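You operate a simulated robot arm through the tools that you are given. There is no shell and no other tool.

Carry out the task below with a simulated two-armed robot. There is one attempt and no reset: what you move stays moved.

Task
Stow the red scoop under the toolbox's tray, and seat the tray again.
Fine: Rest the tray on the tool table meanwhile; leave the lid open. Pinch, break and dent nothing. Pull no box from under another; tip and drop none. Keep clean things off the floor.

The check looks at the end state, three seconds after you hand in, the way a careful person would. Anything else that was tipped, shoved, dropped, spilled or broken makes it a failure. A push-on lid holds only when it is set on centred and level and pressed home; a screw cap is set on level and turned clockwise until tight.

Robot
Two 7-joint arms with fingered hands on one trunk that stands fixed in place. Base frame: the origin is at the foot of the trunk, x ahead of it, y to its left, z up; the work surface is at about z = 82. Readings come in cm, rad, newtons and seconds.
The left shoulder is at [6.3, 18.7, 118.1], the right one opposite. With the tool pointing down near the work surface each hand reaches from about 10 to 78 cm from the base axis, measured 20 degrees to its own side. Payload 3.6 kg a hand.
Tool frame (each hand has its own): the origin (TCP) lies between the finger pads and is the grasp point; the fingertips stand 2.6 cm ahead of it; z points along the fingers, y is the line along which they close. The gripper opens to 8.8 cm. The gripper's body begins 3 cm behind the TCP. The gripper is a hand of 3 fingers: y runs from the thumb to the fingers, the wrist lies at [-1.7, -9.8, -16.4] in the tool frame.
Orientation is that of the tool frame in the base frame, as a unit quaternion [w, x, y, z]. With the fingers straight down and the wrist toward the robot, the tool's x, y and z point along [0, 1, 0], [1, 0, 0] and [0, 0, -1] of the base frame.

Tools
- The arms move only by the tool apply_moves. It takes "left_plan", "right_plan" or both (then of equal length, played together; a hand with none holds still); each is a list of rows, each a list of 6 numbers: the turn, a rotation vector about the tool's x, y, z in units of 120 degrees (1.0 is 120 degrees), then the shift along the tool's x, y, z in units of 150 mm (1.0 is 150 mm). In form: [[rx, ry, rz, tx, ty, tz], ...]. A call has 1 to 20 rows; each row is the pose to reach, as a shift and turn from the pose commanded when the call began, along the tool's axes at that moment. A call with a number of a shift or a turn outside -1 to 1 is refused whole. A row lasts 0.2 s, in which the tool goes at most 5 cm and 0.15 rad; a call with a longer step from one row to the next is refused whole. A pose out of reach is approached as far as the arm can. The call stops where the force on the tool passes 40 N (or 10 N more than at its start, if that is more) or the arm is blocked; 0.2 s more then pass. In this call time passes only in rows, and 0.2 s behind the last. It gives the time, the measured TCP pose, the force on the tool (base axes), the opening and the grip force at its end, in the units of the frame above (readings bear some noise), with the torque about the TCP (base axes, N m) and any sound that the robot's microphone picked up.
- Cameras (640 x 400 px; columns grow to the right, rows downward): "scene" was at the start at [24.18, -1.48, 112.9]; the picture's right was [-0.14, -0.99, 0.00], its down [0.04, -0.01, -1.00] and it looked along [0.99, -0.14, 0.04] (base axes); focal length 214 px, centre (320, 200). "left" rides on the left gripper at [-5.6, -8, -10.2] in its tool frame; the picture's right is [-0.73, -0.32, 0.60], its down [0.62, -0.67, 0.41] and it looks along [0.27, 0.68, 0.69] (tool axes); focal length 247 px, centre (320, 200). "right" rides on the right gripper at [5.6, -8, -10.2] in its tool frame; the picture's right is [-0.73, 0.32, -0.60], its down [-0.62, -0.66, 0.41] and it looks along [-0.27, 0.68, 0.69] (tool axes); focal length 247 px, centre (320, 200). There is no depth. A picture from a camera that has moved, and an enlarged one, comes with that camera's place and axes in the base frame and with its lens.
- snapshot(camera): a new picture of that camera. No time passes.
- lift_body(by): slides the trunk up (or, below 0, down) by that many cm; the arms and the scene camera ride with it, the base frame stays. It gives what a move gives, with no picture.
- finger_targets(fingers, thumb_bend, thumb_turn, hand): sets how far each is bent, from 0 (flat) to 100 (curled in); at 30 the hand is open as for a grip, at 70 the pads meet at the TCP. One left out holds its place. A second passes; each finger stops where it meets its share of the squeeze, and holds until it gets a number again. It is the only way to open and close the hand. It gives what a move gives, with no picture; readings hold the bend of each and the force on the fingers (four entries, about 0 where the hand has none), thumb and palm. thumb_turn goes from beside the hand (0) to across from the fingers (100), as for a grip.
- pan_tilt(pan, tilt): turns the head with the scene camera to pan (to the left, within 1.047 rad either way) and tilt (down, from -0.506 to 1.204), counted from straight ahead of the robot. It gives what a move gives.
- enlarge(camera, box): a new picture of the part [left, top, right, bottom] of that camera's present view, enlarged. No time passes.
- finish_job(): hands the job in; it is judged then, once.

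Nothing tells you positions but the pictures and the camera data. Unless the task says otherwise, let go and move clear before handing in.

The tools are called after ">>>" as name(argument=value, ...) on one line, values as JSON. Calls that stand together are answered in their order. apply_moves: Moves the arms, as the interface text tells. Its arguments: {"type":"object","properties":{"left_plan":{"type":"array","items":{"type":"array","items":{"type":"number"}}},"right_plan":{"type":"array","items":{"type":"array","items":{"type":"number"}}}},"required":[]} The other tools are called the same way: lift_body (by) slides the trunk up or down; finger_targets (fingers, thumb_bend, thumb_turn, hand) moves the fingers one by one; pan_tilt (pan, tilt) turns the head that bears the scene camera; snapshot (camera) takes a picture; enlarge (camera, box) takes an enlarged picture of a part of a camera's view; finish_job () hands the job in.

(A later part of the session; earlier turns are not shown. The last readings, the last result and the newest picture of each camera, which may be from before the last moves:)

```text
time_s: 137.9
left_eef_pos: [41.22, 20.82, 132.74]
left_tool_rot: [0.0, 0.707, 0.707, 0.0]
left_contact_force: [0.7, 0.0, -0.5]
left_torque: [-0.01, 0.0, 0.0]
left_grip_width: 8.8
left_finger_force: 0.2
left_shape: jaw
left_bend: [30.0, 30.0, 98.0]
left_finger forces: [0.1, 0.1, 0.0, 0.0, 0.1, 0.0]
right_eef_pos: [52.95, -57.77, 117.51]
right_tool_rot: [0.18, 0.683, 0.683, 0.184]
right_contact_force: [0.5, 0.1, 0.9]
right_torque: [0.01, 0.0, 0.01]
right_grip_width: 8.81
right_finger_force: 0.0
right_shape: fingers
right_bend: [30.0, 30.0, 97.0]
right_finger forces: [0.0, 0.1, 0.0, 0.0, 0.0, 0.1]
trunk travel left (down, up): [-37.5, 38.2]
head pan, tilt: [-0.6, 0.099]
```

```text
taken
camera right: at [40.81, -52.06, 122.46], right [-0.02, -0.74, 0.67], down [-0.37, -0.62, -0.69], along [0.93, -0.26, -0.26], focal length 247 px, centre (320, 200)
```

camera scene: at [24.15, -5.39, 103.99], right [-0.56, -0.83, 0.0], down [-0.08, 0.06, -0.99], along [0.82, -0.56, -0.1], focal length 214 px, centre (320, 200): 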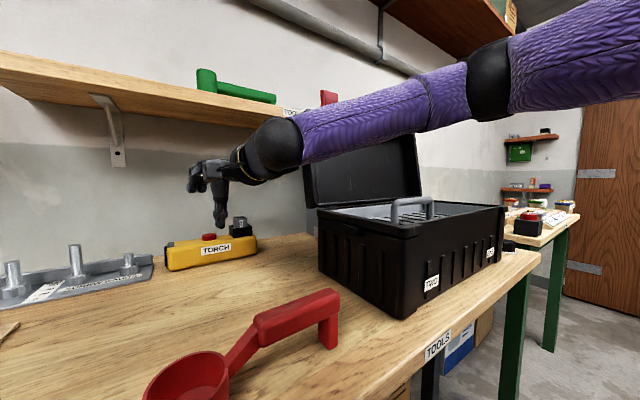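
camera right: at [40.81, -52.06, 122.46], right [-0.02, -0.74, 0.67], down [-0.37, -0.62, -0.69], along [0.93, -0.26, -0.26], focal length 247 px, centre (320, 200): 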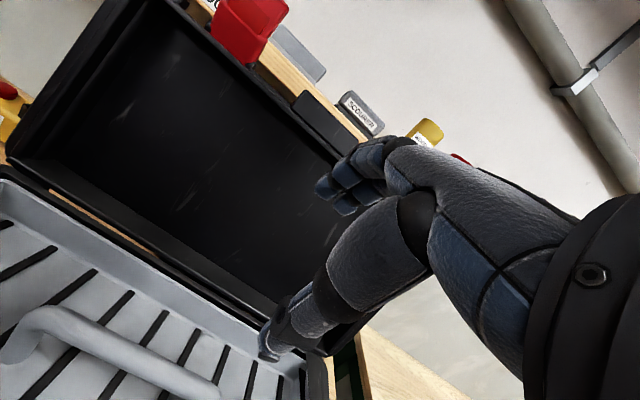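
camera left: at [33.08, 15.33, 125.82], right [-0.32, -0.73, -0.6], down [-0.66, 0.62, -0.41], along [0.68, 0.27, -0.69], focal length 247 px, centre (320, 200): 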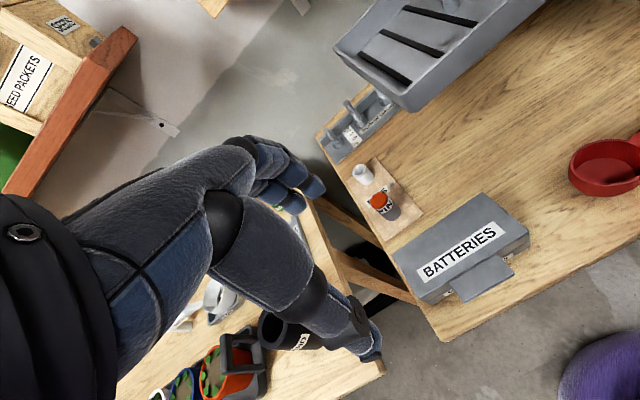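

Hand is pitched ~30° beside the handle position. I'll lower the trunk, trim the pitch to 25°, and line up for a descent along the finger direction.

>>> lift_body(by=-11)

>>> apply_moves(right_plan=[[0.02, 0, 0, -0.03, -0.06, -0.06], [0.04, 0, 0, -0.075, -0.13, -0.13]])

>>> pan_tilt(pan=-0.85, tilt=0.45)

>>> enlarge(camera="scene", box=[230, 40, 450, 240])

>>> snapshot(camera="right")

```text
time_s: 139.4
left_eef_pos: [41.1, 20.94, 121.72]
left_tool_rot: [0.0, 0.708, 0.706, 0.0]
left_contact_force: [-0.2, -0.1, 0.3]
left_torque: [-0.01, -0.02, -0.02]
left_grip_width: 8.75
left_finger_force: 0.1
left_shape: jaw
left_bend: [30.0, 30.0, 98.0]
left_finger forces: [0.0, 0.0, 0.1, 0.0, 0.0, 0.0]
right_eef_pos: [52.73, -57.82, 106.64]
right_tool_rot: [0.181, 0.683, 0.684, 0.184]
right_contact_force: [-0.7, -0.5, 0.6]
right_torque: [0.02, 0.02, 0.0]
right_grip_width: 8.81
right_finger_force: 0.1
right_shape: fingers
right_bend: [30.0, 30.0, 97.0]
right_finger forces: [0.0, 0.0, 0.0, 0.0, 0.1, 0.0]
trunk travel left (down, up): [-26.5, 49.2]
head pan, tilt: [-0.6, 0.099]
```

```text
time_s: 140.0
left_eef_pos: [41.23, 20.99, 121.66]
left_tool_rot: [0.0, 0.707, 0.707, -0.001]
left_contact_force: [0.9, 0.4, 1.0]
left_torque: [0.0, 0.01, 0.03]
left_grip_width: 8.78
left_finger_force: 0.0
left_shape: jaw
left_bend: [30.0, 30.0, 98.0]
left_finger forces: [0.0, 0.0, 0.1, 0.0, 0.0, 0.0]
right_eef_pos: [50.24, -58.98, 107.22]
right_tool_rot: [0.153, 0.69, 0.69, 0.154]
right_contact_force: [1.0, 0.4, 0.2]
right_torque: [-0.03, 0.01, 0.01]
right_grip_width: 8.8
right_finger_force: 0.0
right_shape: fingers
right_bend: [30.0, 30.0, 97.0]
right_finger forces: [0.1, 0.0, 0.0, 0.0, 0.1, 0.1]
trunk travel left (down, up): [-26.5, 49.2]
head pan, tilt: [-0.6, 0.099]
```

```text
time_s: 140.8
left_eef_pos: [41.23, 20.84, 121.66]
left_tool_rot: [0.0, 0.706, 0.708, 0.0]
left_contact_force: [0.5, 0.4, -0.1]
left_torque: [0.03, 0.01, -0.01]
left_grip_width: 8.76
left_finger_force: 0.0
left_shape: jaw
left_bend: [30.0, 30.0, 98.0]
left_finger forces: [0.0, 0.0, 0.0, 0.0, 0.0, 0.1]
right_eef_pos: [50.15, -58.92, 107.2]
right_tool_rot: [0.153, 0.69, 0.69, 0.154]
right_contact_force: [-0.1, 0.0, -0.2]
right_torque: [0.0, 0.01, 0.0]
right_grip_width: 8.81
right_finger_force: 0.1
right_shape: fingers
right_bend: [30.0, 30.0, 97.0]
right_finger forces: [0.0, 0.0, 0.1, 0.1, 0.1, 0.1]
trunk travel left (down, up): [-26.5, 49.2]
head pan, tilt: [-0.85, 0.45]
```

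```text
2.00 times, centred on (340, 140) of scene
camera zoom: at [22.44, -7.11, 101.84], right [-0.75, -0.66, 0.0], down [-0.29, 0.33, -0.9], along [0.59, -0.68, -0.43], focal length 429 px, centre (280, 320)
```

zoom: 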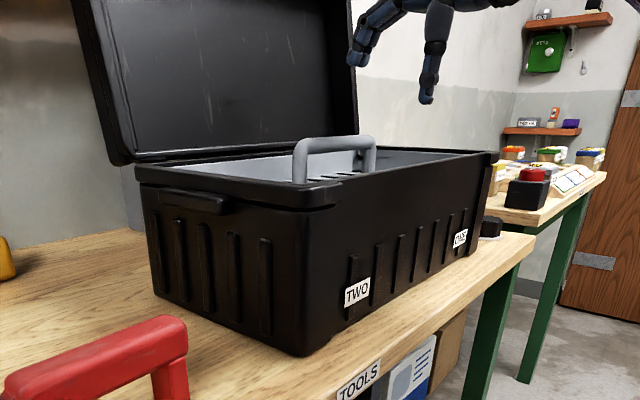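

```text
taken
camera right: at [38.62, -53.2, 113.13], right [0.04, -0.74, 0.68], down [-0.43, -0.62, -0.66], along [0.9, -0.27, -0.34], focal length 247 px, centre (320, 200)
```

right: 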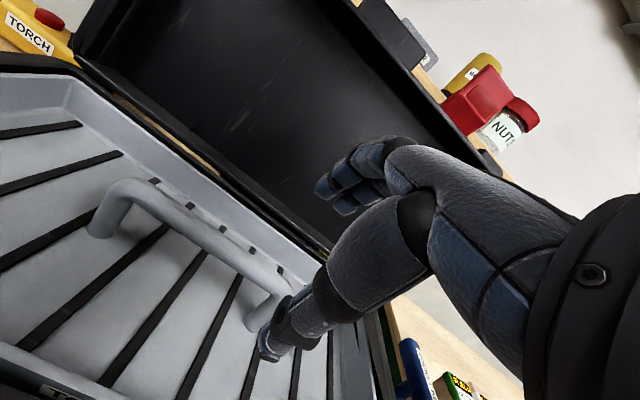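

The target point on the bar is about 2 cm inside its right corner. I'll advance along the finger direction in two stages, watching contact forces.

>>> apply_moves(right_plan=[[0, 0, 0, 0.005, 0.005, 0.15], [0, 0, 0, 0.01, 0.01, 0.3], [0, 0, 0, 0.013, 0.015, 0.45], [0, 0, 0, 0.013, 0.018, 0.58], [0, 0, 0, 0.013, 0.018, 0.66]])

>>> enlarge(camera="scene", box=[280, 60, 440, 200])

>>> snapshot(camera="right")

```text
time_s: 142.0
left_eef_pos: [41.3, 20.95, 121.66]
left_tool_rot: [0.001, 0.707, 0.707, 0.001]
left_contact_force: [0.5, -0.2, 0.4]
left_torque: [0.02, 0.0, 0.0]
left_grip_width: 8.79
left_finger_force: 0.0
left_shape: jaw
left_bend: [30.0, 30.0, 98.0]
left_finger forces: [0.0, 0.0, 0.0, 0.0, 0.0, 0.0]
right_eef_pos: [54.63, -58.85, 98.18]
right_tool_rot: [0.151, 0.69, 0.691, 0.154]
right_contact_force: [-0.3, 0.3, -0.1]
right_torque: [0.04, -0.02, 0.02]
right_grip_width: 8.81
right_finger_force: 0.0
right_shape: fingers
right_bend: [30.0, 30.0, 97.0]
right_finger forces: [0.0, 0.0, 0.0, 0.0, 0.0, 0.0]
trunk travel left (down, up): [-26.5, 49.2]
head pan, tilt: [-0.85, 0.45]
```

```text
2.86 times, centred on (360, 130) of scene
camera zoom: at [22.44, -7.11, 101.83], right [-0.75, -0.66, 0.0], down [-0.29, 0.33, -0.9], along [0.59, -0.68, -0.44], focal length 613 px, centre (206, 400)
```

zoom: 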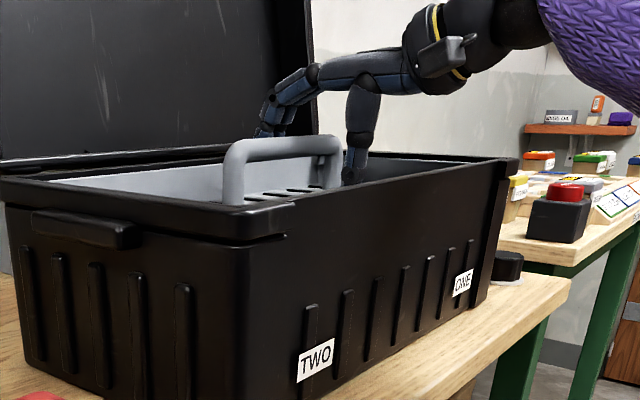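

```text
taken
camera right: at [43.0, -52.97, 104.2], right [0.04, -0.74, 0.68], down [-0.43, -0.62, -0.66], along [0.9, -0.27, -0.34], focal length 247 px, centre (320, 200)
```

right: 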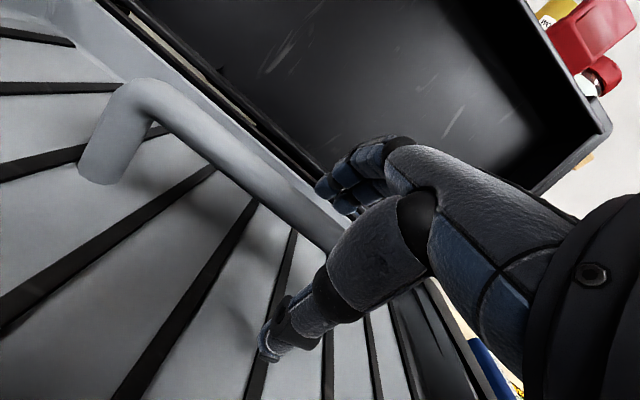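

Fingers straddle the bar near its right part. I'll advance another 1.7 cm so the bar sits close to the palm, then wrap the fingers around it.

>>> apply_moves(right_plan=[[0, 0, 0, 0, 0, 0.04], [0, 0, 0, 0, 0, 0.08], [0, 0, 0, 0, 0, 0.115]])

>>> finger_targets(hand="right", fingers=80, thumb_bend=80)

>>> enlarge(camera="scene", box=[280, 60, 440, 200])

>>> snapshot(camera="right")

```text
time_s: 142.8
left_eef_pos: [41.12, 20.99, 121.73]
left_tool_rot: [0.002, 0.707, 0.707, 0.001]
left_contact_force: [0.0, 0.2, 0.0]
left_torque: [0.0, -0.02, 0.0]
left_grip_width: 8.77
left_finger_force: 0.1
left_shape: jaw
left_bend: [30.0, 30.0, 98.0]
left_finger forces: [0.0, 0.0, 0.1, 0.0, 0.1, 0.0]
right_eef_pos: [55.24, -58.62, 97.46]
right_tool_rot: [0.159, 0.69, 0.689, 0.157]
right_contact_force: [-0.7, 0.4, 22.3]
right_torque: [0.05, 1.07, -0.04]
right_grip_width: 9.08
right_finger_force: 11.0
right_shape: fingers
right_bend: [30.0, 28.0, 98.0]
right_finger forces: [0.0, 0.0, 0.0, 0.0, 22.0, 0.0]
trunk travel left (down, up): [-26.5, 49.2]
head pan, tilt: [-0.85, 0.45]
```

```text
time_s: 143.8
left_eef_pos: [40.89, 21.18, 121.7]
left_tool_rot: [0.001, 0.708, 0.706, 0.0]
left_contact_force: [-0.9, -0.4, 0.1]
left_torque: [-0.03, 0.0, -0.01]
left_grip_width: 8.76
left_finger_force: 0.1
left_shape: jaw
left_bend: [30.0, 30.0, 98.0]
left_finger forces: [0.0, 0.0, 0.1, 0.0, 0.1, 0.0]
right_eef_pos: [55.11, -58.57, 97.5]
right_tool_rot: [0.157, 0.689, 0.69, 0.157]
right_contact_force: [-0.6, -1.4, 33.3]
right_torque: [0.09, 2.13, 0.04]
right_grip_width: 3.49
right_finger_force: 23.7
right_shape: fingers
right_bend: [78.0, 32.0, 98.0]
right_finger forces: [4.6, 3.8, 0.1, 0.1, 38.6, 0.0]
trunk travel left (down, up): [-26.5, 49.2]
head pan, tilt: [-0.85, 0.45]
```

```text
2.86 times, centred on (360, 130) of scene
camera zoom: at [22.25, -6.89, 101.91], right [-0.75, -0.66, 0.0], down [-0.29, 0.32, -0.9], along [0.6, -0.68, -0.43], focal length 613 px, centre (206, 400)
```

zoom: 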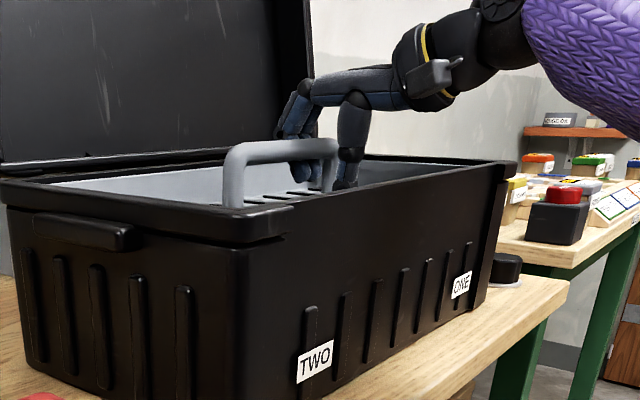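

```text
taken
camera right: at [43.55, -52.82, 103.18], right [0.03, -0.73, 0.68], down [-0.42, -0.62, -0.66], along [0.91, -0.27, -0.33], focal length 247 px, centre (320, 200)
```

right: 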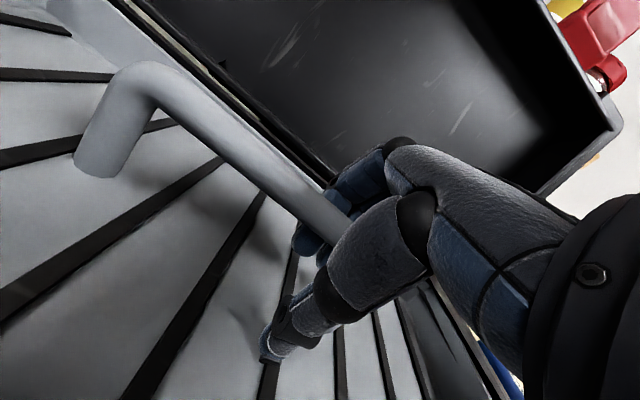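

The thumb tip touched the tray floor because of the pitched hand. I'll open, back off, pre-bend the thumb so its tip stays higher, and approach again.

>>> finger_targets(hand="right", fingers=30, thumb_bend=30)

>>> apply_moves(right_plan=[[0, 0, 0, 0, 0, -0.08], [0, 0, 0, 0, 0, -0.16], [0, 0, 0, 0, 0, -0.25]])

>>> finger_targets(hand="right", fingers=35, thumb_bend=53)

>>> snapshot(camera="right")

>>> enlarge(camera="scene", box=[280, 60, 440, 200])

```text
time_s: 144.8
left_eef_pos: [40.98, 21.2, 121.72]
left_tool_rot: [0.002, 0.707, 0.707, -0.001]
left_contact_force: [-0.6, -0.3, 0.1]
left_torque: [0.0, -0.01, -0.01]
left_grip_width: 8.73
left_finger_force: 0.0
left_shape: jaw
left_bend: [30.0, 30.0, 98.0]
left_finger forces: [0.1, 0.0, 0.0, 0.1, 0.1, 0.0]
right_eef_pos: [55.28, -58.55, 97.49]
right_tool_rot: [0.157, 0.69, 0.689, 0.158]
right_contact_force: [-0.9, 0.6, 31.9]
right_torque: [0.1, 1.51, -0.07]
right_grip_width: 8.93
right_finger_force: 16.8
right_shape: fingers
right_bend: [30.0, 28.0, 98.0]
right_finger forces: [0.1, 0.0, 0.0, 0.0, 32.7, 0.0]
trunk travel left (down, up): [-26.5, 49.2]
head pan, tilt: [-0.85, 0.45]
```

```text
time_s: 145.6
left_eef_pos: [41.2, 21.12, 121.68]
left_tool_rot: [-0.001, 0.708, 0.706, 0.0]
left_contact_force: [0.0, 0.2, 0.1]
left_torque: [-0.01, -0.01, -0.02]
left_grip_width: 8.76
left_finger_force: 0.0
left_shape: jaw
left_bend: [30.0, 30.0, 98.0]
left_finger forces: [0.0, 0.0, 0.0, 0.0, 0.1, 0.0]
right_eef_pos: [53.9, -58.67, 99.97]
right_tool_rot: [0.15, 0.69, 0.691, 0.154]
right_contact_force: [-0.7, -0.5, 0.1]
right_torque: [0.02, 0.03, 0.0]
right_grip_width: 8.83
right_finger_force: 0.0
right_shape: fingers
right_bend: [30.0, 30.0, 98.0]
right_finger forces: [0.1, 0.0, 0.0, 0.1, 0.0, 0.0]
trunk travel left (down, up): [-26.5, 49.2]
head pan, tilt: [-0.85, 0.45]
```

```text
time_s: 146.6
left_eef_pos: [41.08, 21.09, 121.68]
left_tool_rot: [0.001, 0.707, 0.707, -0.001]
left_contact_force: [-0.6, 0.4, -0.8]
left_torque: [0.01, 0.0, 0.02]
left_grip_width: 8.73
left_finger_force: 0.1
left_shape: jaw
left_bend: [30.0, 30.0, 98.0]
left_finger forces: [0.0, 0.1, 0.0, 0.0, 0.0, 0.0]
right_eef_pos: [53.89, -58.82, 100.18]
right_tool_rot: [0.151, 0.69, 0.691, 0.154]
right_contact_force: [-0.1, 0.6, 0.1]
right_torque: [-0.01, 0.05, -0.01]
right_grip_width: 5.88
right_finger_force: 0.0
right_shape: fingers
right_bend: [35.0, 53.0, 98.0]
right_finger forces: [0.1, 0.0, 0.0, 0.0, 0.0, 0.0]
trunk travel left (down, up): [-26.5, 49.2]
head pan, tilt: [-0.85, 0.45]
```

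```text
taken
camera right: at [42.2, -53.01, 106.1], right [0.04, -0.74, 0.68], down [-0.43, -0.62, -0.66], along [0.9, -0.27, -0.34], focal length 247 px, centre (320, 200)
```

right: 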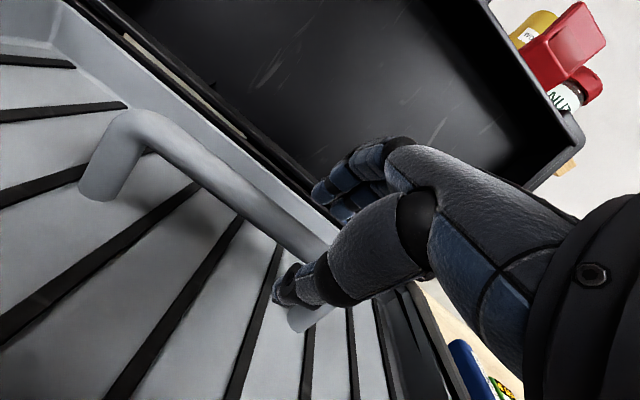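

```text
2.86 times, centred on (360, 130) of scene
camera zoom: at [22.44, -7.11, 101.83], right [-0.75, -0.66, 0.0], down [-0.29, 0.33, -0.9], along [0.59, -0.68, -0.44], focal length 613 px, centre (206, 400)
```

zoom: 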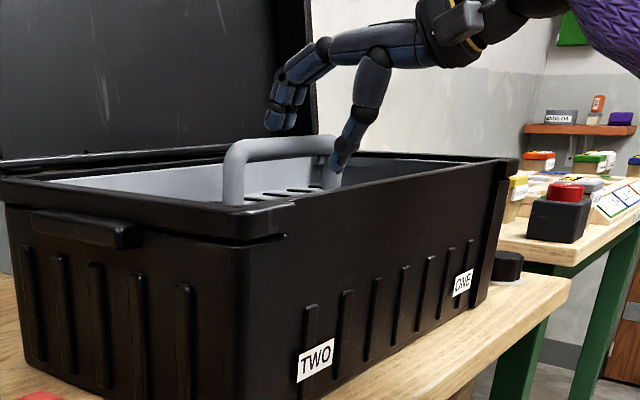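

Thumb is pre-bent and clear of the post. Advancing along the finger direction again, with care.

>>> apply_moves(right_plan=[[0, 0, 0, 0, 0, 0.06], [0, 0, 0, 0, -0.005, 0.12], [0, 0, 0, 0, -0.01, 0.17], [0, 0, 0, 0, -0.01, 0.21]])

>>> snapshot(camera="right")

>>> enlarge(camera="scene", box=[280, 60, 440, 200])

```text
time_s: 147.6
left_eef_pos: [41.23, 20.91, 121.69]
left_tool_rot: [0.0, 0.707, 0.707, 0.0]
left_contact_force: [0.4, -0.4, -0.3]
left_torque: [0.0, 0.01, 0.03]
left_grip_width: 8.76
left_finger_force: 0.1
left_shape: jaw
left_bend: [30.0, 30.0, 98.0]
left_finger forces: [0.0, 0.1, 0.0, 0.0, 0.0, 0.1]
right_eef_pos: [54.96, -58.7, 97.27]
right_tool_rot: [0.152, 0.691, 0.69, 0.155]
right_contact_force: [0.4, 0.9, -0.2]
right_torque: [0.0, 0.04, 0.01]
right_grip_width: 5.9
right_finger_force: 0.0
right_shape: fingers
right_bend: [35.0, 53.0, 98.0]
right_finger forces: [0.0, 0.0, 0.0, 0.0, 0.0, 0.1]
trunk travel left (down, up): [-26.5, 49.2]
head pan, tilt: [-0.85, 0.45]
```

```text
taken
camera right: at [43.4, -52.95, 103.16], right [0.04, -0.74, 0.68], down [-0.43, -0.62, -0.66], along [0.9, -0.27, -0.34], focal length 247 px, centre (320, 200)
```

right: 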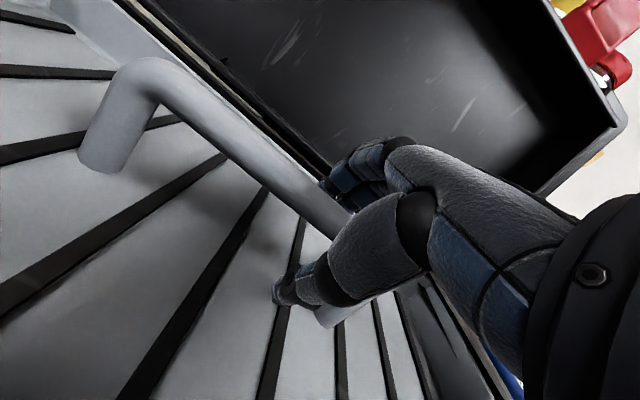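

```text
2.86 times, centred on (360, 130) of scene
camera zoom: at [22.44, -7.11, 101.83], right [-0.75, -0.66, 0.0], down [-0.29, 0.33, -0.9], along [0.59, -0.68, -0.44], focal length 613 px, centre (206, 400)
```

zoom: 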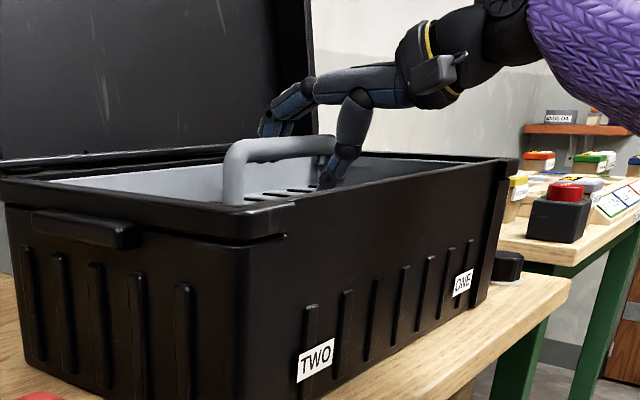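

No contact yet. A further 0.5 cm, then wrap fingers and thumb.

>>> apply_moves(right_plan=[[0, 0, 0, 0, 0, 0.02], [0, 0, 0, 0, 0, 0.035]])

>>> finger_targets(hand="right", fingers=85, thumb_bend=80)

>>> snapshot(camera="right")

>>> enlarge(camera="scene", box=[280, 60, 440, 200])

```text
time_s: 148.2
left_eef_pos: [41.25, 20.84, 121.66]
left_tool_rot: [-0.001, 0.707, 0.707, 0.0]
left_contact_force: [1.2, -0.1, 0.7]
left_torque: [-0.02, 0.01, -0.02]
left_grip_width: 8.75
left_finger_force: 0.1
left_shape: jaw
left_bend: [30.0, 30.0, 98.0]
left_finger forces: [0.0, 0.0, 0.0, 0.1, 0.0, 0.0]
right_eef_pos: [55.16, -58.8, 96.95]
right_tool_rot: [0.153, 0.69, 0.69, 0.155]
right_contact_force: [-2.0, -0.1, 4.9]
right_torque: [0.0, 0.11, 0.0]
right_grip_width: 5.82
right_finger_force: 2.0
right_shape: fingers
right_bend: [35.0, 53.0, 98.0]
right_finger forces: [0.1, 0.1, 0.1, 0.1, 4.4, 0.0]
trunk travel left (down, up): [-26.5, 49.2]
head pan, tilt: [-0.85, 0.45]
```

```text
time_s: 149.2
left_eef_pos: [41.23, 20.93, 121.72]
left_tool_rot: [0.0, 0.708, 0.707, 0.0]
left_contact_force: [0.0, 0.5, -0.6]
left_torque: [0.0, 0.03, 0.0]
left_grip_width: 8.77
left_finger_force: 0.1
left_shape: jaw
left_bend: [30.0, 30.0, 98.0]
left_finger forces: [0.0, 0.0, 0.0, 0.0, 0.0, 0.0]
right_eef_pos: [55.22, -58.62, 96.83]
right_tool_rot: [0.151, 0.69, 0.691, 0.154]
right_contact_force: [0.3, -0.5, -0.2]
right_torque: [0.01, 0.02, 0.0]
right_grip_width: 0.0
right_finger_force: 0.0
right_shape: fingers
right_bend: [71.0, 78.0, 99.0]
right_finger forces: [0.0, 0.0, 0.0, 0.1, 0.0, 0.0]
trunk travel left (down, up): [-26.5, 49.2]
head pan, tilt: [-0.85, 0.45]
```

```text
taken
camera right: at [43.61, -52.97, 102.69], right [0.04, -0.74, 0.68], down [-0.43, -0.62, -0.66], along [0.9, -0.27, -0.34], focal length 247 px, centre (320, 200)
```

right: 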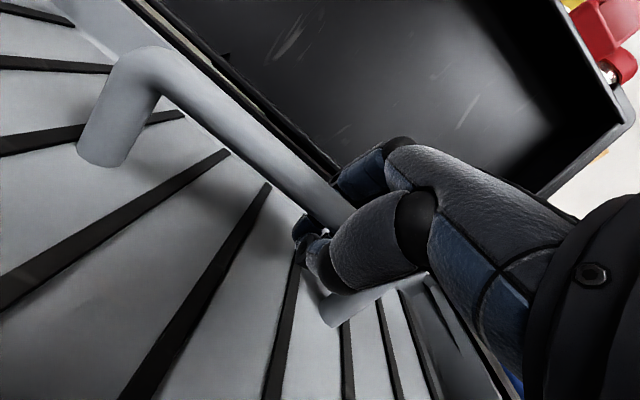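

```text
2.86 times, centred on (360, 130) of scene
camera zoom: at [22.44, -7.11, 101.83], right [-0.75, -0.66, 0.0], down [-0.29, 0.33, -0.9], along [0.59, -0.68, -0.44], focal length 613 px, centre (206, 400)
```

zoom: 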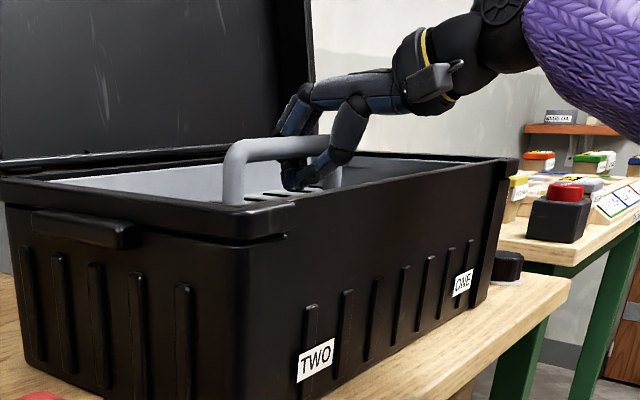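

The bar is enclosed without load. I'll curl further so it's held up toward the palm.

>>> finger_targets(hand="right", fingers=100, thumb_bend=95)

>>> snapshot(camera="right")

>>> enlarge(camera="scene", box=[250, 60, 450, 230])

```text
time_s: 150.2
left_eef_pos: [41.21, 20.97, 121.68]
left_tool_rot: [0.0, 0.707, 0.708, 0.0]
left_contact_force: [-0.1, 0.1, -0.3]
left_torque: [-0.01, -0.03, 0.0]
left_grip_width: 8.78
left_finger_force: 0.1
left_shape: jaw
left_bend: [30.0, 30.0, 98.0]
left_finger forces: [0.0, 0.0, 0.1, 0.0, 0.1, 0.0]
right_eef_pos: [55.34, -58.76, 96.76]
right_tool_rot: [0.152, 0.69, 0.69, 0.154]
right_contact_force: [-0.2, 0.0, -0.2]
right_torque: [-0.02, 0.0, -0.01]
right_grip_width: 0.0
right_finger_force: 0.0
right_shape: fingers
right_bend: [71.0, 80.0, 99.0]
right_finger forces: [0.0, 0.0, 0.0, 0.0, 0.0, 0.0]
trunk travel left (down, up): [-26.5, 49.2]
head pan, tilt: [-0.85, 0.45]
```

```text
taken
camera right: at [43.6, -52.97, 102.69], right [0.04, -0.74, 0.68], down [-0.43, -0.62, -0.66], along [0.9, -0.27, -0.34], focal length 247 px, centre (320, 200)
```

right: 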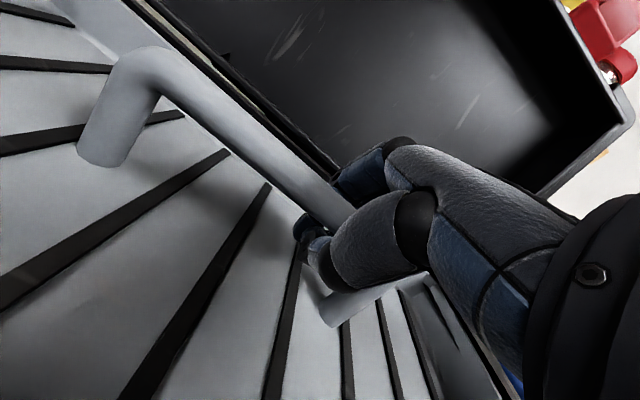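

```text
2.35 times, centred on (350, 145) of scene
camera zoom: at [22.44, -7.11, 101.83], right [-0.75, -0.66, 0.0], down [-0.29, 0.33, -0.9], along [0.59, -0.68, -0.44], focal length 505 px, centre (249, 329)
```

zoom: 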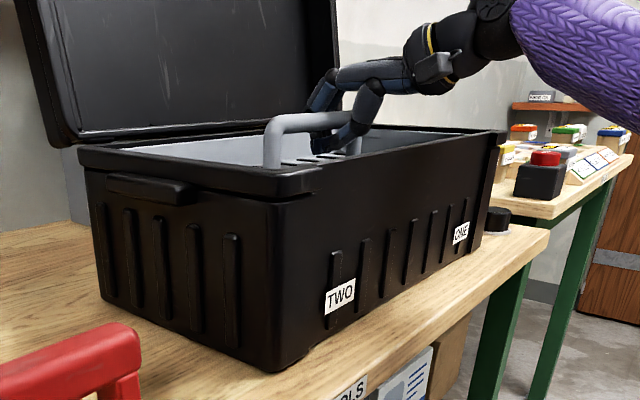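

The fingers and thumb are blocking each other. I'll open the thumb a bit, curl the fingers fully first, then close the thumb over them.

>>> finger_targets(hand="right", thumb_bend=55, fingers=60)

>>> finger_targets(hand="right", fingers=100)

>>> finger_targets(hand="right", thumb_bend=90)

>>> snapshot(camera="right")

>>> enlarge(camera="scene", box=[280, 60, 440, 200])

```text
time_s: 151.2
left_eef_pos: [41.19, 20.96, 121.52]
left_tool_rot: [0.0, 0.707, 0.707, 0.0]
left_contact_force: [0.0, 0.3, -0.2]
left_torque: [0.0, -0.04, -0.01]
left_grip_width: 8.75
left_finger_force: 0.1
left_shape: jaw
left_bend: [30.0, 30.0, 98.0]
left_finger forces: [0.0, 0.0, 0.1, 0.0, 0.1, 0.0]
right_eef_pos: [55.18, -58.73, 96.72]
right_tool_rot: [0.154, 0.69, 0.69, 0.155]
right_contact_force: [0.8, -0.8, 1.0]
right_torque: [0.03, 0.04, 0.01]
right_grip_width: 2.72
right_finger_force: 0.3
right_shape: fingers
right_bend: [60.0, 56.0, 98.0]
right_finger forces: [0.1, 0.0, 0.1, 0.0, 1.5, 0.0]
trunk travel left (down, up): [-26.5, 49.2]
head pan, tilt: [-0.85, 0.45]
```

```text
time_s: 152.2
left_eef_pos: [41.24, 21.14, 121.66]
left_tool_rot: [0.0, 0.708, 0.707, 0.0]
left_contact_force: [-0.4, -0.9, 0.8]
left_torque: [-0.01, -0.02, 0.01]
left_grip_width: 8.75
left_finger_force: 0.1
left_shape: jaw
left_bend: [30.0, 30.0, 98.0]
left_finger forces: [0.1, 0.0, 0.0, 0.0, 0.0, 0.1]
right_eef_pos: [55.24, -58.74, 96.87]
right_tool_rot: [0.153, 0.69, 0.691, 0.154]
right_contact_force: [3.9, -0.4, 7.7]
right_torque: [0.17, 0.92, 0.06]
right_grip_width: 0.99
right_finger_force: 32.9
right_shape: fingers
right_bend: [87.0, 59.0, 98.0]
right_finger forces: [17.0, 13.3, 0.1, 0.0, 35.1, 0.1]
trunk travel left (down, up): [-26.5, 49.2]
head pan, tilt: [-0.85, 0.45]
```

```text
time_s: 153.2
left_eef_pos: [41.08, 20.96, 121.66]
left_tool_rot: [0.001, 0.707, 0.707, 0.0]
left_contact_force: [-0.1, -0.3, 0.0]
left_torque: [0.01, 0.01, 0.0]
left_grip_width: 8.77
left_finger_force: 0.1
left_shape: jaw
left_bend: [30.0, 30.0, 98.0]
left_finger forces: [0.1, 0.0, 0.1, 0.0, 0.1, 0.0]
right_eef_pos: [55.19, -58.68, 96.72]
right_tool_rot: [0.152, 0.69, 0.69, 0.155]
right_contact_force: [0.0, 0.1, -2.2]
right_torque: [0.01, 0.0, -0.02]
right_grip_width: 0.59
right_finger_force: 0.6
right_shape: fingers
right_bend: [88.0, 76.0, 100.0]
right_finger forces: [0.8, 0.6, 0.0, 0.0, 0.0, 0.0]
trunk travel left (down, up): [-26.5, 49.2]
head pan, tilt: [-0.85, 0.45]
```

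```text
taken
camera right: at [43.61, -52.98, 102.66], right [0.04, -0.74, 0.68], down [-0.43, -0.62, -0.66], along [0.9, -0.27, -0.34], focal length 247 px, centre (320, 200)
```

right: 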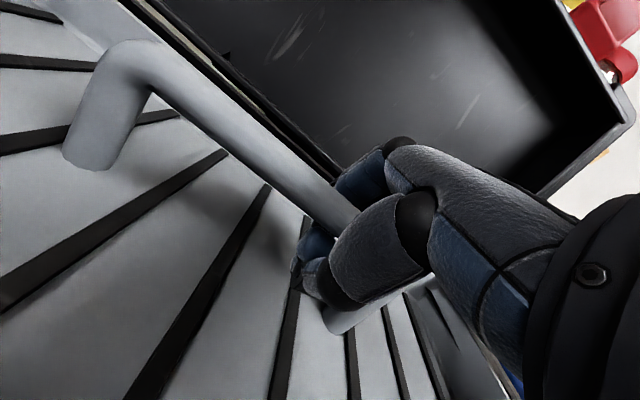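

```text
2.86 times, centred on (360, 130) of scene
camera zoom: at [22.45, -7.12, 101.82], right [-0.75, -0.66, 0.0], down [-0.29, 0.33, -0.9], along [0.59, -0.68, -0.44], focal length 613 px, centre (206, 400)
```

zoom: 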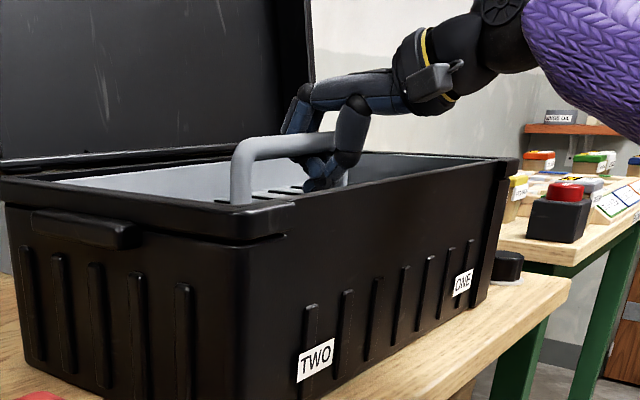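

The fingers are hooked under the bar and carrying the tray's weight. I'll raise the trunk 4 cm and check how the tray hangs.

>>> lift_body(by=4)

>>> enlarge(camera="scene", box=[220, 40, 460, 230])

>>> snapshot(camera="right")

```text
time_s: 154.0
left_eef_pos: [41.29, 20.95, 125.59]
left_tool_rot: [-0.001, 0.707, 0.707, -0.001]
left_contact_force: [0.5, 0.4, 0.3]
left_torque: [0.0, 0.01, -0.03]
left_grip_width: 8.76
left_finger_force: 0.0
left_shape: jaw
left_bend: [30.0, 30.0, 98.0]
left_finger forces: [0.1, 0.1, 0.1, 0.0, 0.1, 0.0]
right_eef_pos: [55.22, -58.69, 100.64]
right_tool_rot: [0.151, 0.69, 0.691, 0.155]
right_contact_force: [1.7, -1.7, -2.2]
right_torque: [-0.03, -0.03, -0.02]
right_grip_width: 0.59
right_finger_force: 0.9
right_shape: fingers
right_bend: [88.0, 76.0, 100.0]
right_finger forces: [1.6, 0.0, 0.0, 0.1, 0.0, 0.0]
trunk travel left (down, up): [-30.5, 45.2]
head pan, tilt: [-0.85, 0.45]
```

```text
2.11 times, centred on (340, 135) of scene
camera zoom: at [21.83, -7.13, 106.16], right [-0.75, -0.66, 0.0], down [-0.29, 0.33, -0.9], along [0.59, -0.68, -0.44], focal length 452 px, centre (278, 337)
```

zoom: 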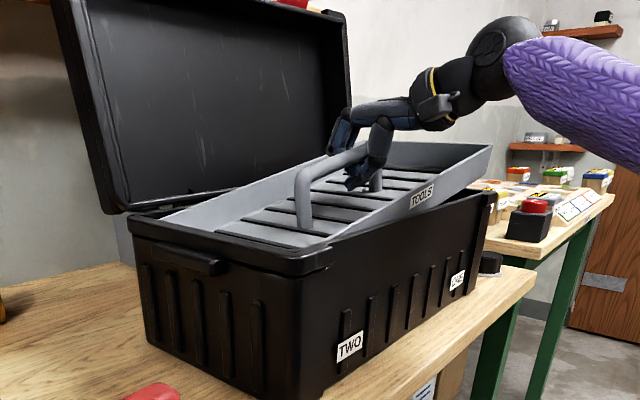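

```text
taken
camera right: at [43.66, -52.97, 106.6], right [0.04, -0.74, 0.68], down [-0.43, -0.62, -0.66], along [0.9, -0.27, -0.34], focal length 247 px, centre (320, 200)
```

right: 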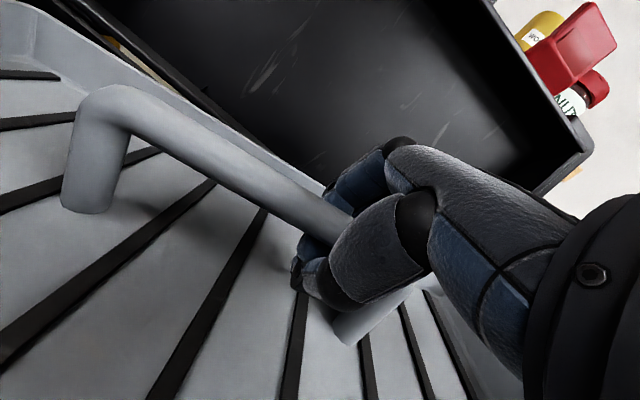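

The left end stays lower (tilt as expected). I'll lift another 8 cm and see where the tilt settles.

>>> lift_body(by=9)

>>> snapshot(camera="scene")

>>> snapshot(camera="right")

```text
time_s: 155.3
left_eef_pos: [41.36, 21.04, 134.7]
left_tool_rot: [0.0, 0.707, 0.707, 0.0]
left_contact_force: [0.0, 0.5, 0.6]
left_torque: [0.03, 0.02, 0.01]
left_grip_width: 8.77
left_finger_force: 0.1
left_shape: jaw
left_bend: [30.0, 30.0, 98.0]
left_finger forces: [0.0, 0.1, 0.0, 0.0, 0.0, 0.0]
right_eef_pos: [55.2, -58.58, 109.65]
right_tool_rot: [0.152, 0.69, 0.691, 0.154]
right_contact_force: [0.1, -1.5, -2.0]
right_torque: [-0.01, -0.02, 0.01]
right_grip_width: 0.59
right_finger_force: 0.0
right_shape: fingers
right_bend: [88.0, 76.0, 100.0]
right_finger forces: [0.1, 0.0, 0.1, 0.1, 0.5, 0.0]
trunk travel left (down, up): [-39.5, 36.2]
head pan, tilt: [-0.85, 0.45]
```

```text
taken
camera scene: at [20.59, -7.13, 115.83], right [-0.75, -0.66, 0.0], down [-0.29, 0.33, -0.9], along [0.59, -0.68, -0.44], focal length 214 px, centre (320, 200)
```

scene: 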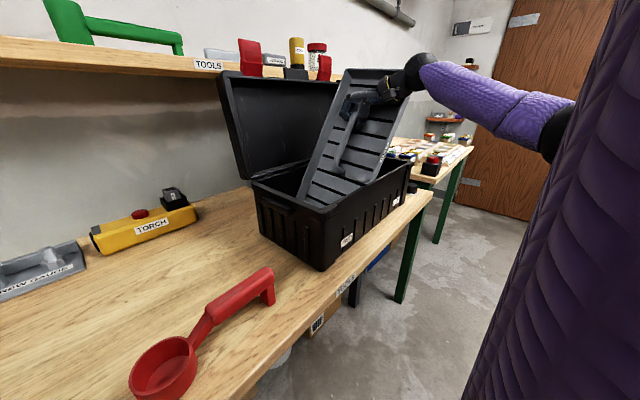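

```text
taken
camera right: at [43.64, -52.97, 115.61], right [0.04, -0.74, 0.68], down [-0.43, -0.62, -0.66], along [0.9, -0.27, -0.34], focal length 247 px, centre (320, 200)
```

right: 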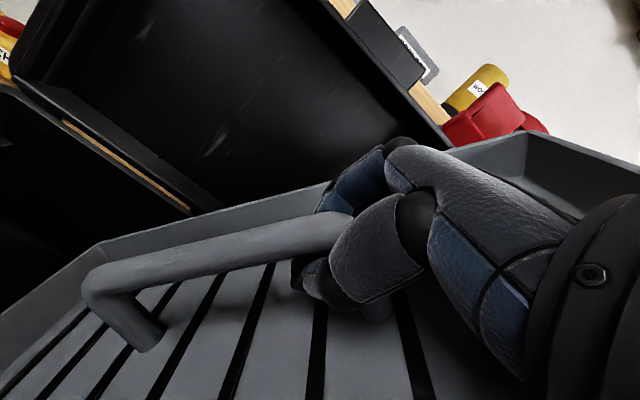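

The off-centre grip lets the tray tilt far too much. I'll lower it straight back down to re-seat it.

>>> lift_body(by=-6)

>>> enlarge(camera="scene", box=[220, 40, 460, 240])

```text
time_s: 156.3
left_eef_pos: [41.32, 20.9, 128.56]
left_tool_rot: [0.0, 0.707, 0.707, -0.001]
left_contact_force: [0.3, 0.0, 0.7]
left_torque: [0.0, -0.01, -0.02]
left_grip_width: 8.73
left_finger_force: 0.0
left_shape: jaw
left_bend: [30.0, 30.0, 98.0]
left_finger forces: [0.0, 0.1, 0.0, 0.1, 0.1, 0.0]
right_eef_pos: [55.2, -58.7, 103.82]
right_tool_rot: [0.152, 0.69, 0.691, 0.155]
right_contact_force: [3.4, 1.6, -3.1]
right_torque: [0.05, -0.02, 0.0]
right_grip_width: 0.58
right_finger_force: 0.1
right_shape: fingers
right_bend: [89.0, 76.0, 100.0]
right_finger forces: [0.0, 0.0, 0.0, 0.0, 0.1, 0.0]
trunk travel left (down, up): [-33.5, 42.2]
head pan, tilt: [-0.85, 0.45]
```

```text
2.00 times, centred on (340, 140) of scene
camera zoom: at [21.33, -7.11, 109.43], right [-0.75, -0.66, 0.0], down [-0.29, 0.33, -0.9], along [0.59, -0.68, -0.44], focal length 429 px, centre (280, 320)
```

zoom: 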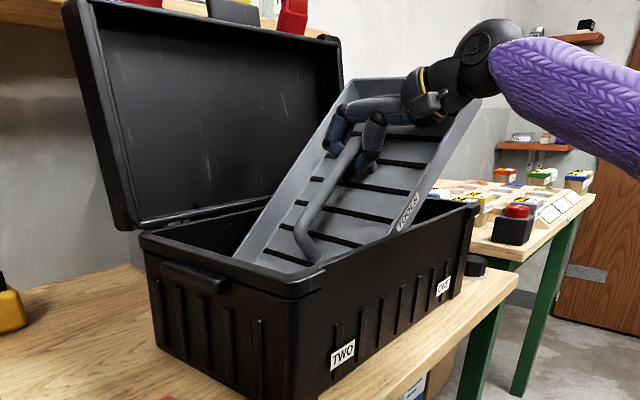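

The left end is still at its seat and the tray is pivoting about it, so lowering should fold it back in. Continuing down in small steps.

>>> lift_body(by=-2.5)

>>> enlarge(camera="scene", box=[220, 40, 460, 240])

>>> snapshot(camera="right")

```text
time_s: 157.0
left_eef_pos: [41.3, 20.93, 126.14]
left_tool_rot: [-0.001, 0.707, 0.707, 0.0]
left_contact_force: [0.7, -0.1, -0.6]
left_torque: [0.01, 0.01, 0.01]
left_grip_width: 8.78
left_finger_force: 0.1
left_shape: jaw
left_bend: [30.0, 30.0, 98.0]
left_finger forces: [0.0, 0.0, 0.1, 0.0, 0.0, 0.0]
right_eef_pos: [55.23, -58.71, 101.16]
right_tool_rot: [0.152, 0.691, 0.69, 0.153]
right_contact_force: [2.9, 0.4, -3.2]
right_torque: [0.01, 0.0, 0.02]
right_grip_width: 0.55
right_finger_force: 0.9
right_shape: fingers
right_bend: [89.0, 76.0, 100.0]
right_finger forces: [0.9, 0.0, 0.0, 0.0, 0.1, 0.0]
trunk travel left (down, up): [-31.0, 44.7]
head pan, tilt: [-0.85, 0.45]
```

```text
2.00 times, centred on (340, 140) of scene
camera zoom: at [21.69, -7.11, 106.72], right [-0.75, -0.66, 0.0], down [-0.29, 0.33, -0.9], along [0.59, -0.68, -0.44], focal length 429 px, centre (280, 320)
```

zoom: 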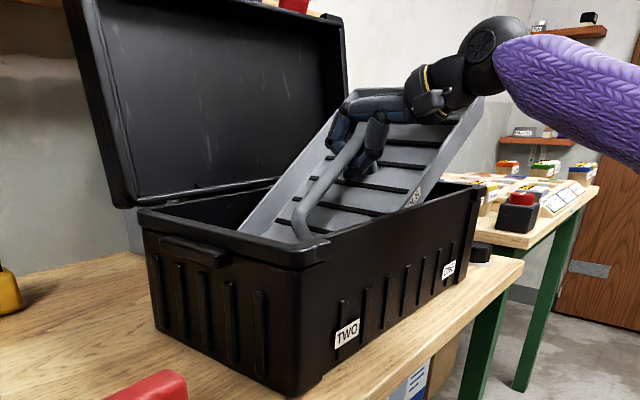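

```text
taken
camera right: at [43.58, -52.94, 107.16], right [0.04, -0.74, 0.67], down [-0.43, -0.62, -0.66], along [0.9, -0.26, -0.34], focal length 247 px, centre (320, 200)
```

right: 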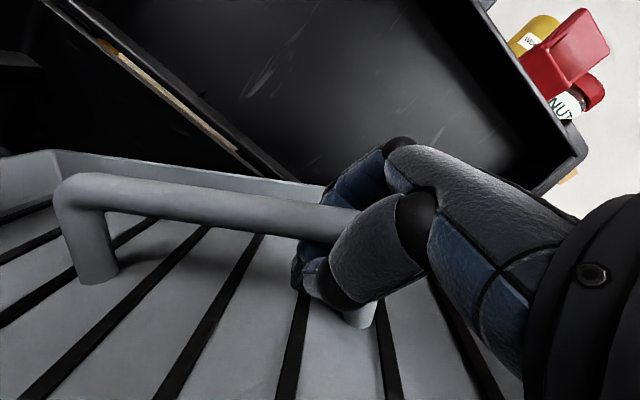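

The left end has slipped into the well, so it won't seat like this. I'll lower it gently until it rests inside the box, then re-grip at the middle of the handle, lift it level, and seat it properly.

>>> apply_moves(right_plan=[[0, 0, 0, 0, -0.011, 0.024], [0, 0, 0, 0, -0.023, 0.048], [0, 0, 0, 0, -0.034, 0.073], [0, 0, 0, 0, -0.045, 0.097], [0, 0, 0, 0, -0.056, 0.121]])

>>> enlarge(camera="scene", box=[220, 40, 460, 240])

```text
time_s: 158.2
left_eef_pos: [41.27, 21.04, 126.16]
left_tool_rot: [0.0, 0.707, 0.707, 0.0]
left_contact_force: [0.4, 0.1, -0.7]
left_torque: [0.0, 0.04, 0.01]
left_grip_width: 8.77
left_finger_force: 0.1
left_shape: jaw
left_bend: [30.0, 30.0, 98.0]
left_finger forces: [0.0, 0.0, 0.0, 0.0, 0.0, 0.0]
right_eef_pos: [55.13, -58.73, 99.12]
right_tool_rot: [0.152, 0.69, 0.69, 0.154]
right_contact_force: [2.8, 0.3, -0.7]
right_torque: [0.03, 0.03, -0.01]
right_grip_width: 0.59
right_finger_force: 0.8
right_shape: fingers
right_bend: [89.0, 76.0, 100.0]
right_finger forces: [1.3, 0.0, 0.0, 0.0, 0.0, 0.1]
trunk travel left (down, up): [-31.0, 44.7]
head pan, tilt: [-0.85, 0.45]
```

```text
2.00 times, centred on (340, 140) of scene
camera zoom: at [21.72, -7.12, 106.72], right [-0.75, -0.66, 0.0], down [-0.29, 0.33, -0.9], along [0.59, -0.68, -0.44], focal length 429 px, centre (280, 320)
```

zoom: 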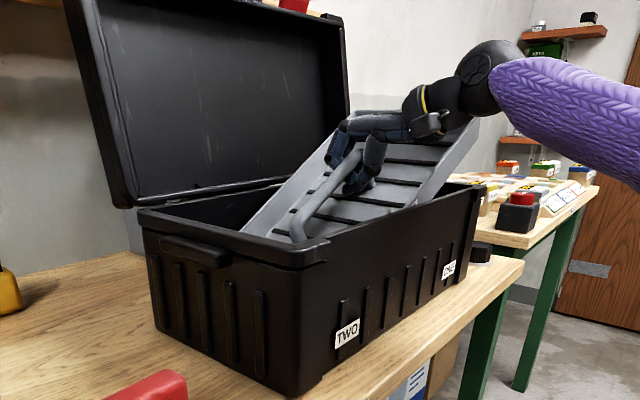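

>>> apply_moves(right_plan=[[0, 0, 0, 0, -0.011, 0.024], [0, 0, 0, 0, -0.023, 0.048], [0, 0, 0, 0, -0.034, 0.073], [0, 0, 0, 0, -0.045, 0.097], [0, 0, 0, 0, -0.056, 0.121], [0, 0, 0, 0, -0.068, 0.145]])

>>> enlarge(camera="scene", box=[220, 40, 460, 240])

>>> snapshot(camera="right")

```text
time_s: 159.6
left_eef_pos: [41.26, 20.9, 126.13]
left_tool_rot: [0.0, 0.707, 0.707, -0.001]
left_contact_force: [-1.3, 0.2, 0.1]
left_torque: [-0.01, 0.0, 0.04]
left_grip_width: 8.77
left_finger_force: 0.0
left_shape: jaw
left_bend: [30.0, 30.0, 98.0]
left_finger forces: [0.0, 0.1, 0.0, 0.0, 0.0, 0.0]
right_eef_pos: [55.24, -58.68, 96.76]
right_tool_rot: [0.152, 0.69, 0.691, 0.155]
right_contact_force: [2.5, -0.7, -0.9]
right_torque: [0.01, 0.02, 0.01]
right_grip_width: 0.58
right_finger_force: 1.1
right_shape: fingers
right_bend: [89.0, 76.0, 100.0]
right_finger forces: [0.9, 0.4, 0.0, 0.0, 0.0, 0.0]
trunk travel left (down, up): [-31.0, 44.7]
head pan, tilt: [-0.85, 0.45]
```

```text
2.00 times, centred on (340, 140) of scene
camera zoom: at [21.71, -7.12, 106.72], right [-0.75, -0.66, 0.0], down [-0.29, 0.33, -0.9], along [0.59, -0.68, -0.44], focal length 429 px, centre (280, 320)
```

zoom: 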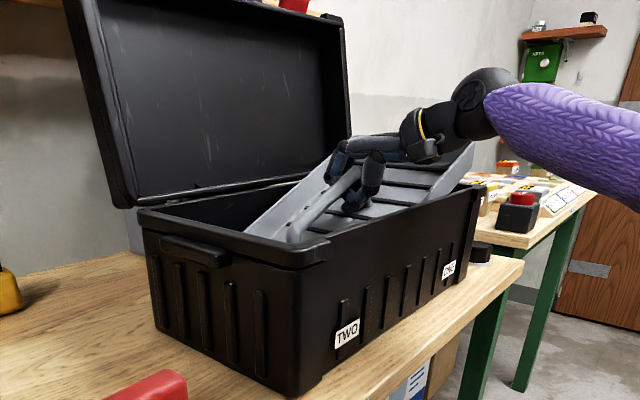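

```text
taken
camera right: at [43.6, -52.96, 102.72], right [0.04, -0.74, 0.68], down [-0.43, -0.62, -0.66], along [0.9, -0.27, -0.34], focal length 247 px, centre (320, 200)
```

right: 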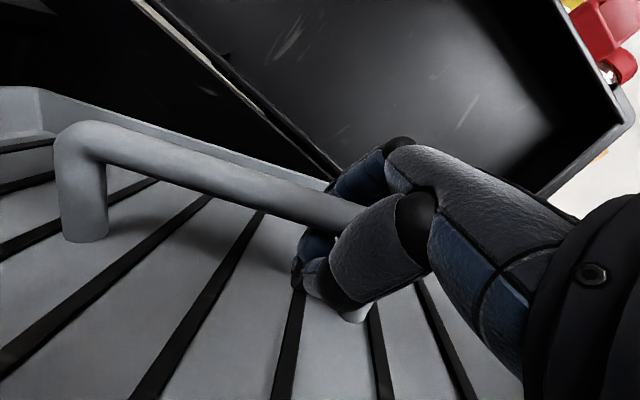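

>>> apply_moves(right_plan=[[0, 0, 0, 0, -0.011, 0.024], [0, 0, 0, 0, -0.023, 0.048], [0, 0, 0, 0, -0.034, 0.073], [0, 0, 0, 0, -0.045, 0.097], [0, 0, 0, 0, -0.056, 0.121]])

>>> enlarge(camera="scene", box=[220, 40, 460, 240])

>>> snapshot(camera="right")

```text
time_s: 160.8
left_eef_pos: [41.33, 20.89, 126.08]
left_tool_rot: [0.0, 0.708, 0.707, 0.001]
left_contact_force: [-0.9, -0.2, 0.4]
left_torque: [0.0, -0.02, 0.0]
left_grip_width: 8.77
left_finger_force: 0.1
left_shape: jaw
left_bend: [30.0, 30.0, 98.0]
left_finger forces: [0.0, 0.0, 0.0, 0.0, 0.0, 0.1]
right_eef_pos: [55.25, -58.68, 94.83]
right_tool_rot: [0.151, 0.69, 0.691, 0.154]
right_contact_force: [0.3, 0.4, -2.0]
right_torque: [0.0, -0.01, 0.02]
right_grip_width: 0.57
right_finger_force: 1.0
right_shape: fingers
right_bend: [89.0, 76.0, 100.0]
right_finger forces: [0.6, 0.7, 0.0, 0.1, 0.0, 0.0]
trunk travel left (down, up): [-31.0, 44.7]
head pan, tilt: [-0.85, 0.45]
```

```text
2.00 times, centred on (340, 140) of scene
camera zoom: at [21.7, -7.12, 106.72], right [-0.75, -0.66, 0.0], down [-0.29, 0.33, -0.9], along [0.59, -0.68, -0.44], focal length 429 px, centre (280, 320)
```

zoom: 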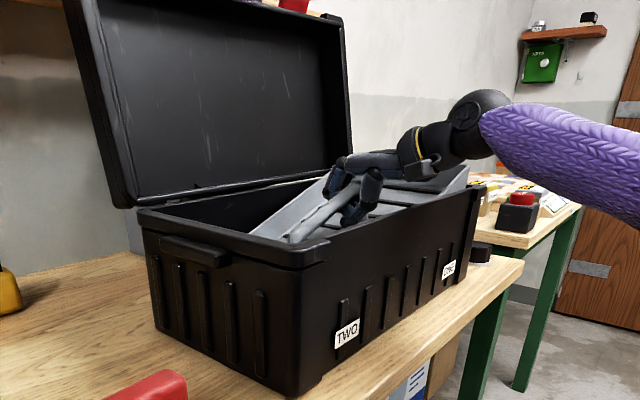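

```text
taken
camera right: at [43.64, -52.93, 100.73], right [0.04, -0.74, 0.68], down [-0.43, -0.62, -0.66], along [0.9, -0.27, -0.34], focal length 247 px, centre (320, 200)
```

right: 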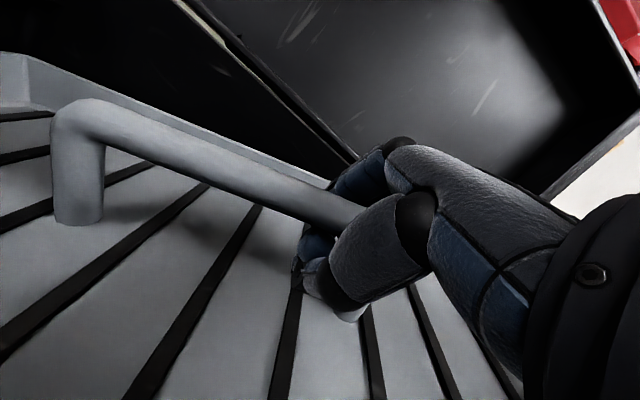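

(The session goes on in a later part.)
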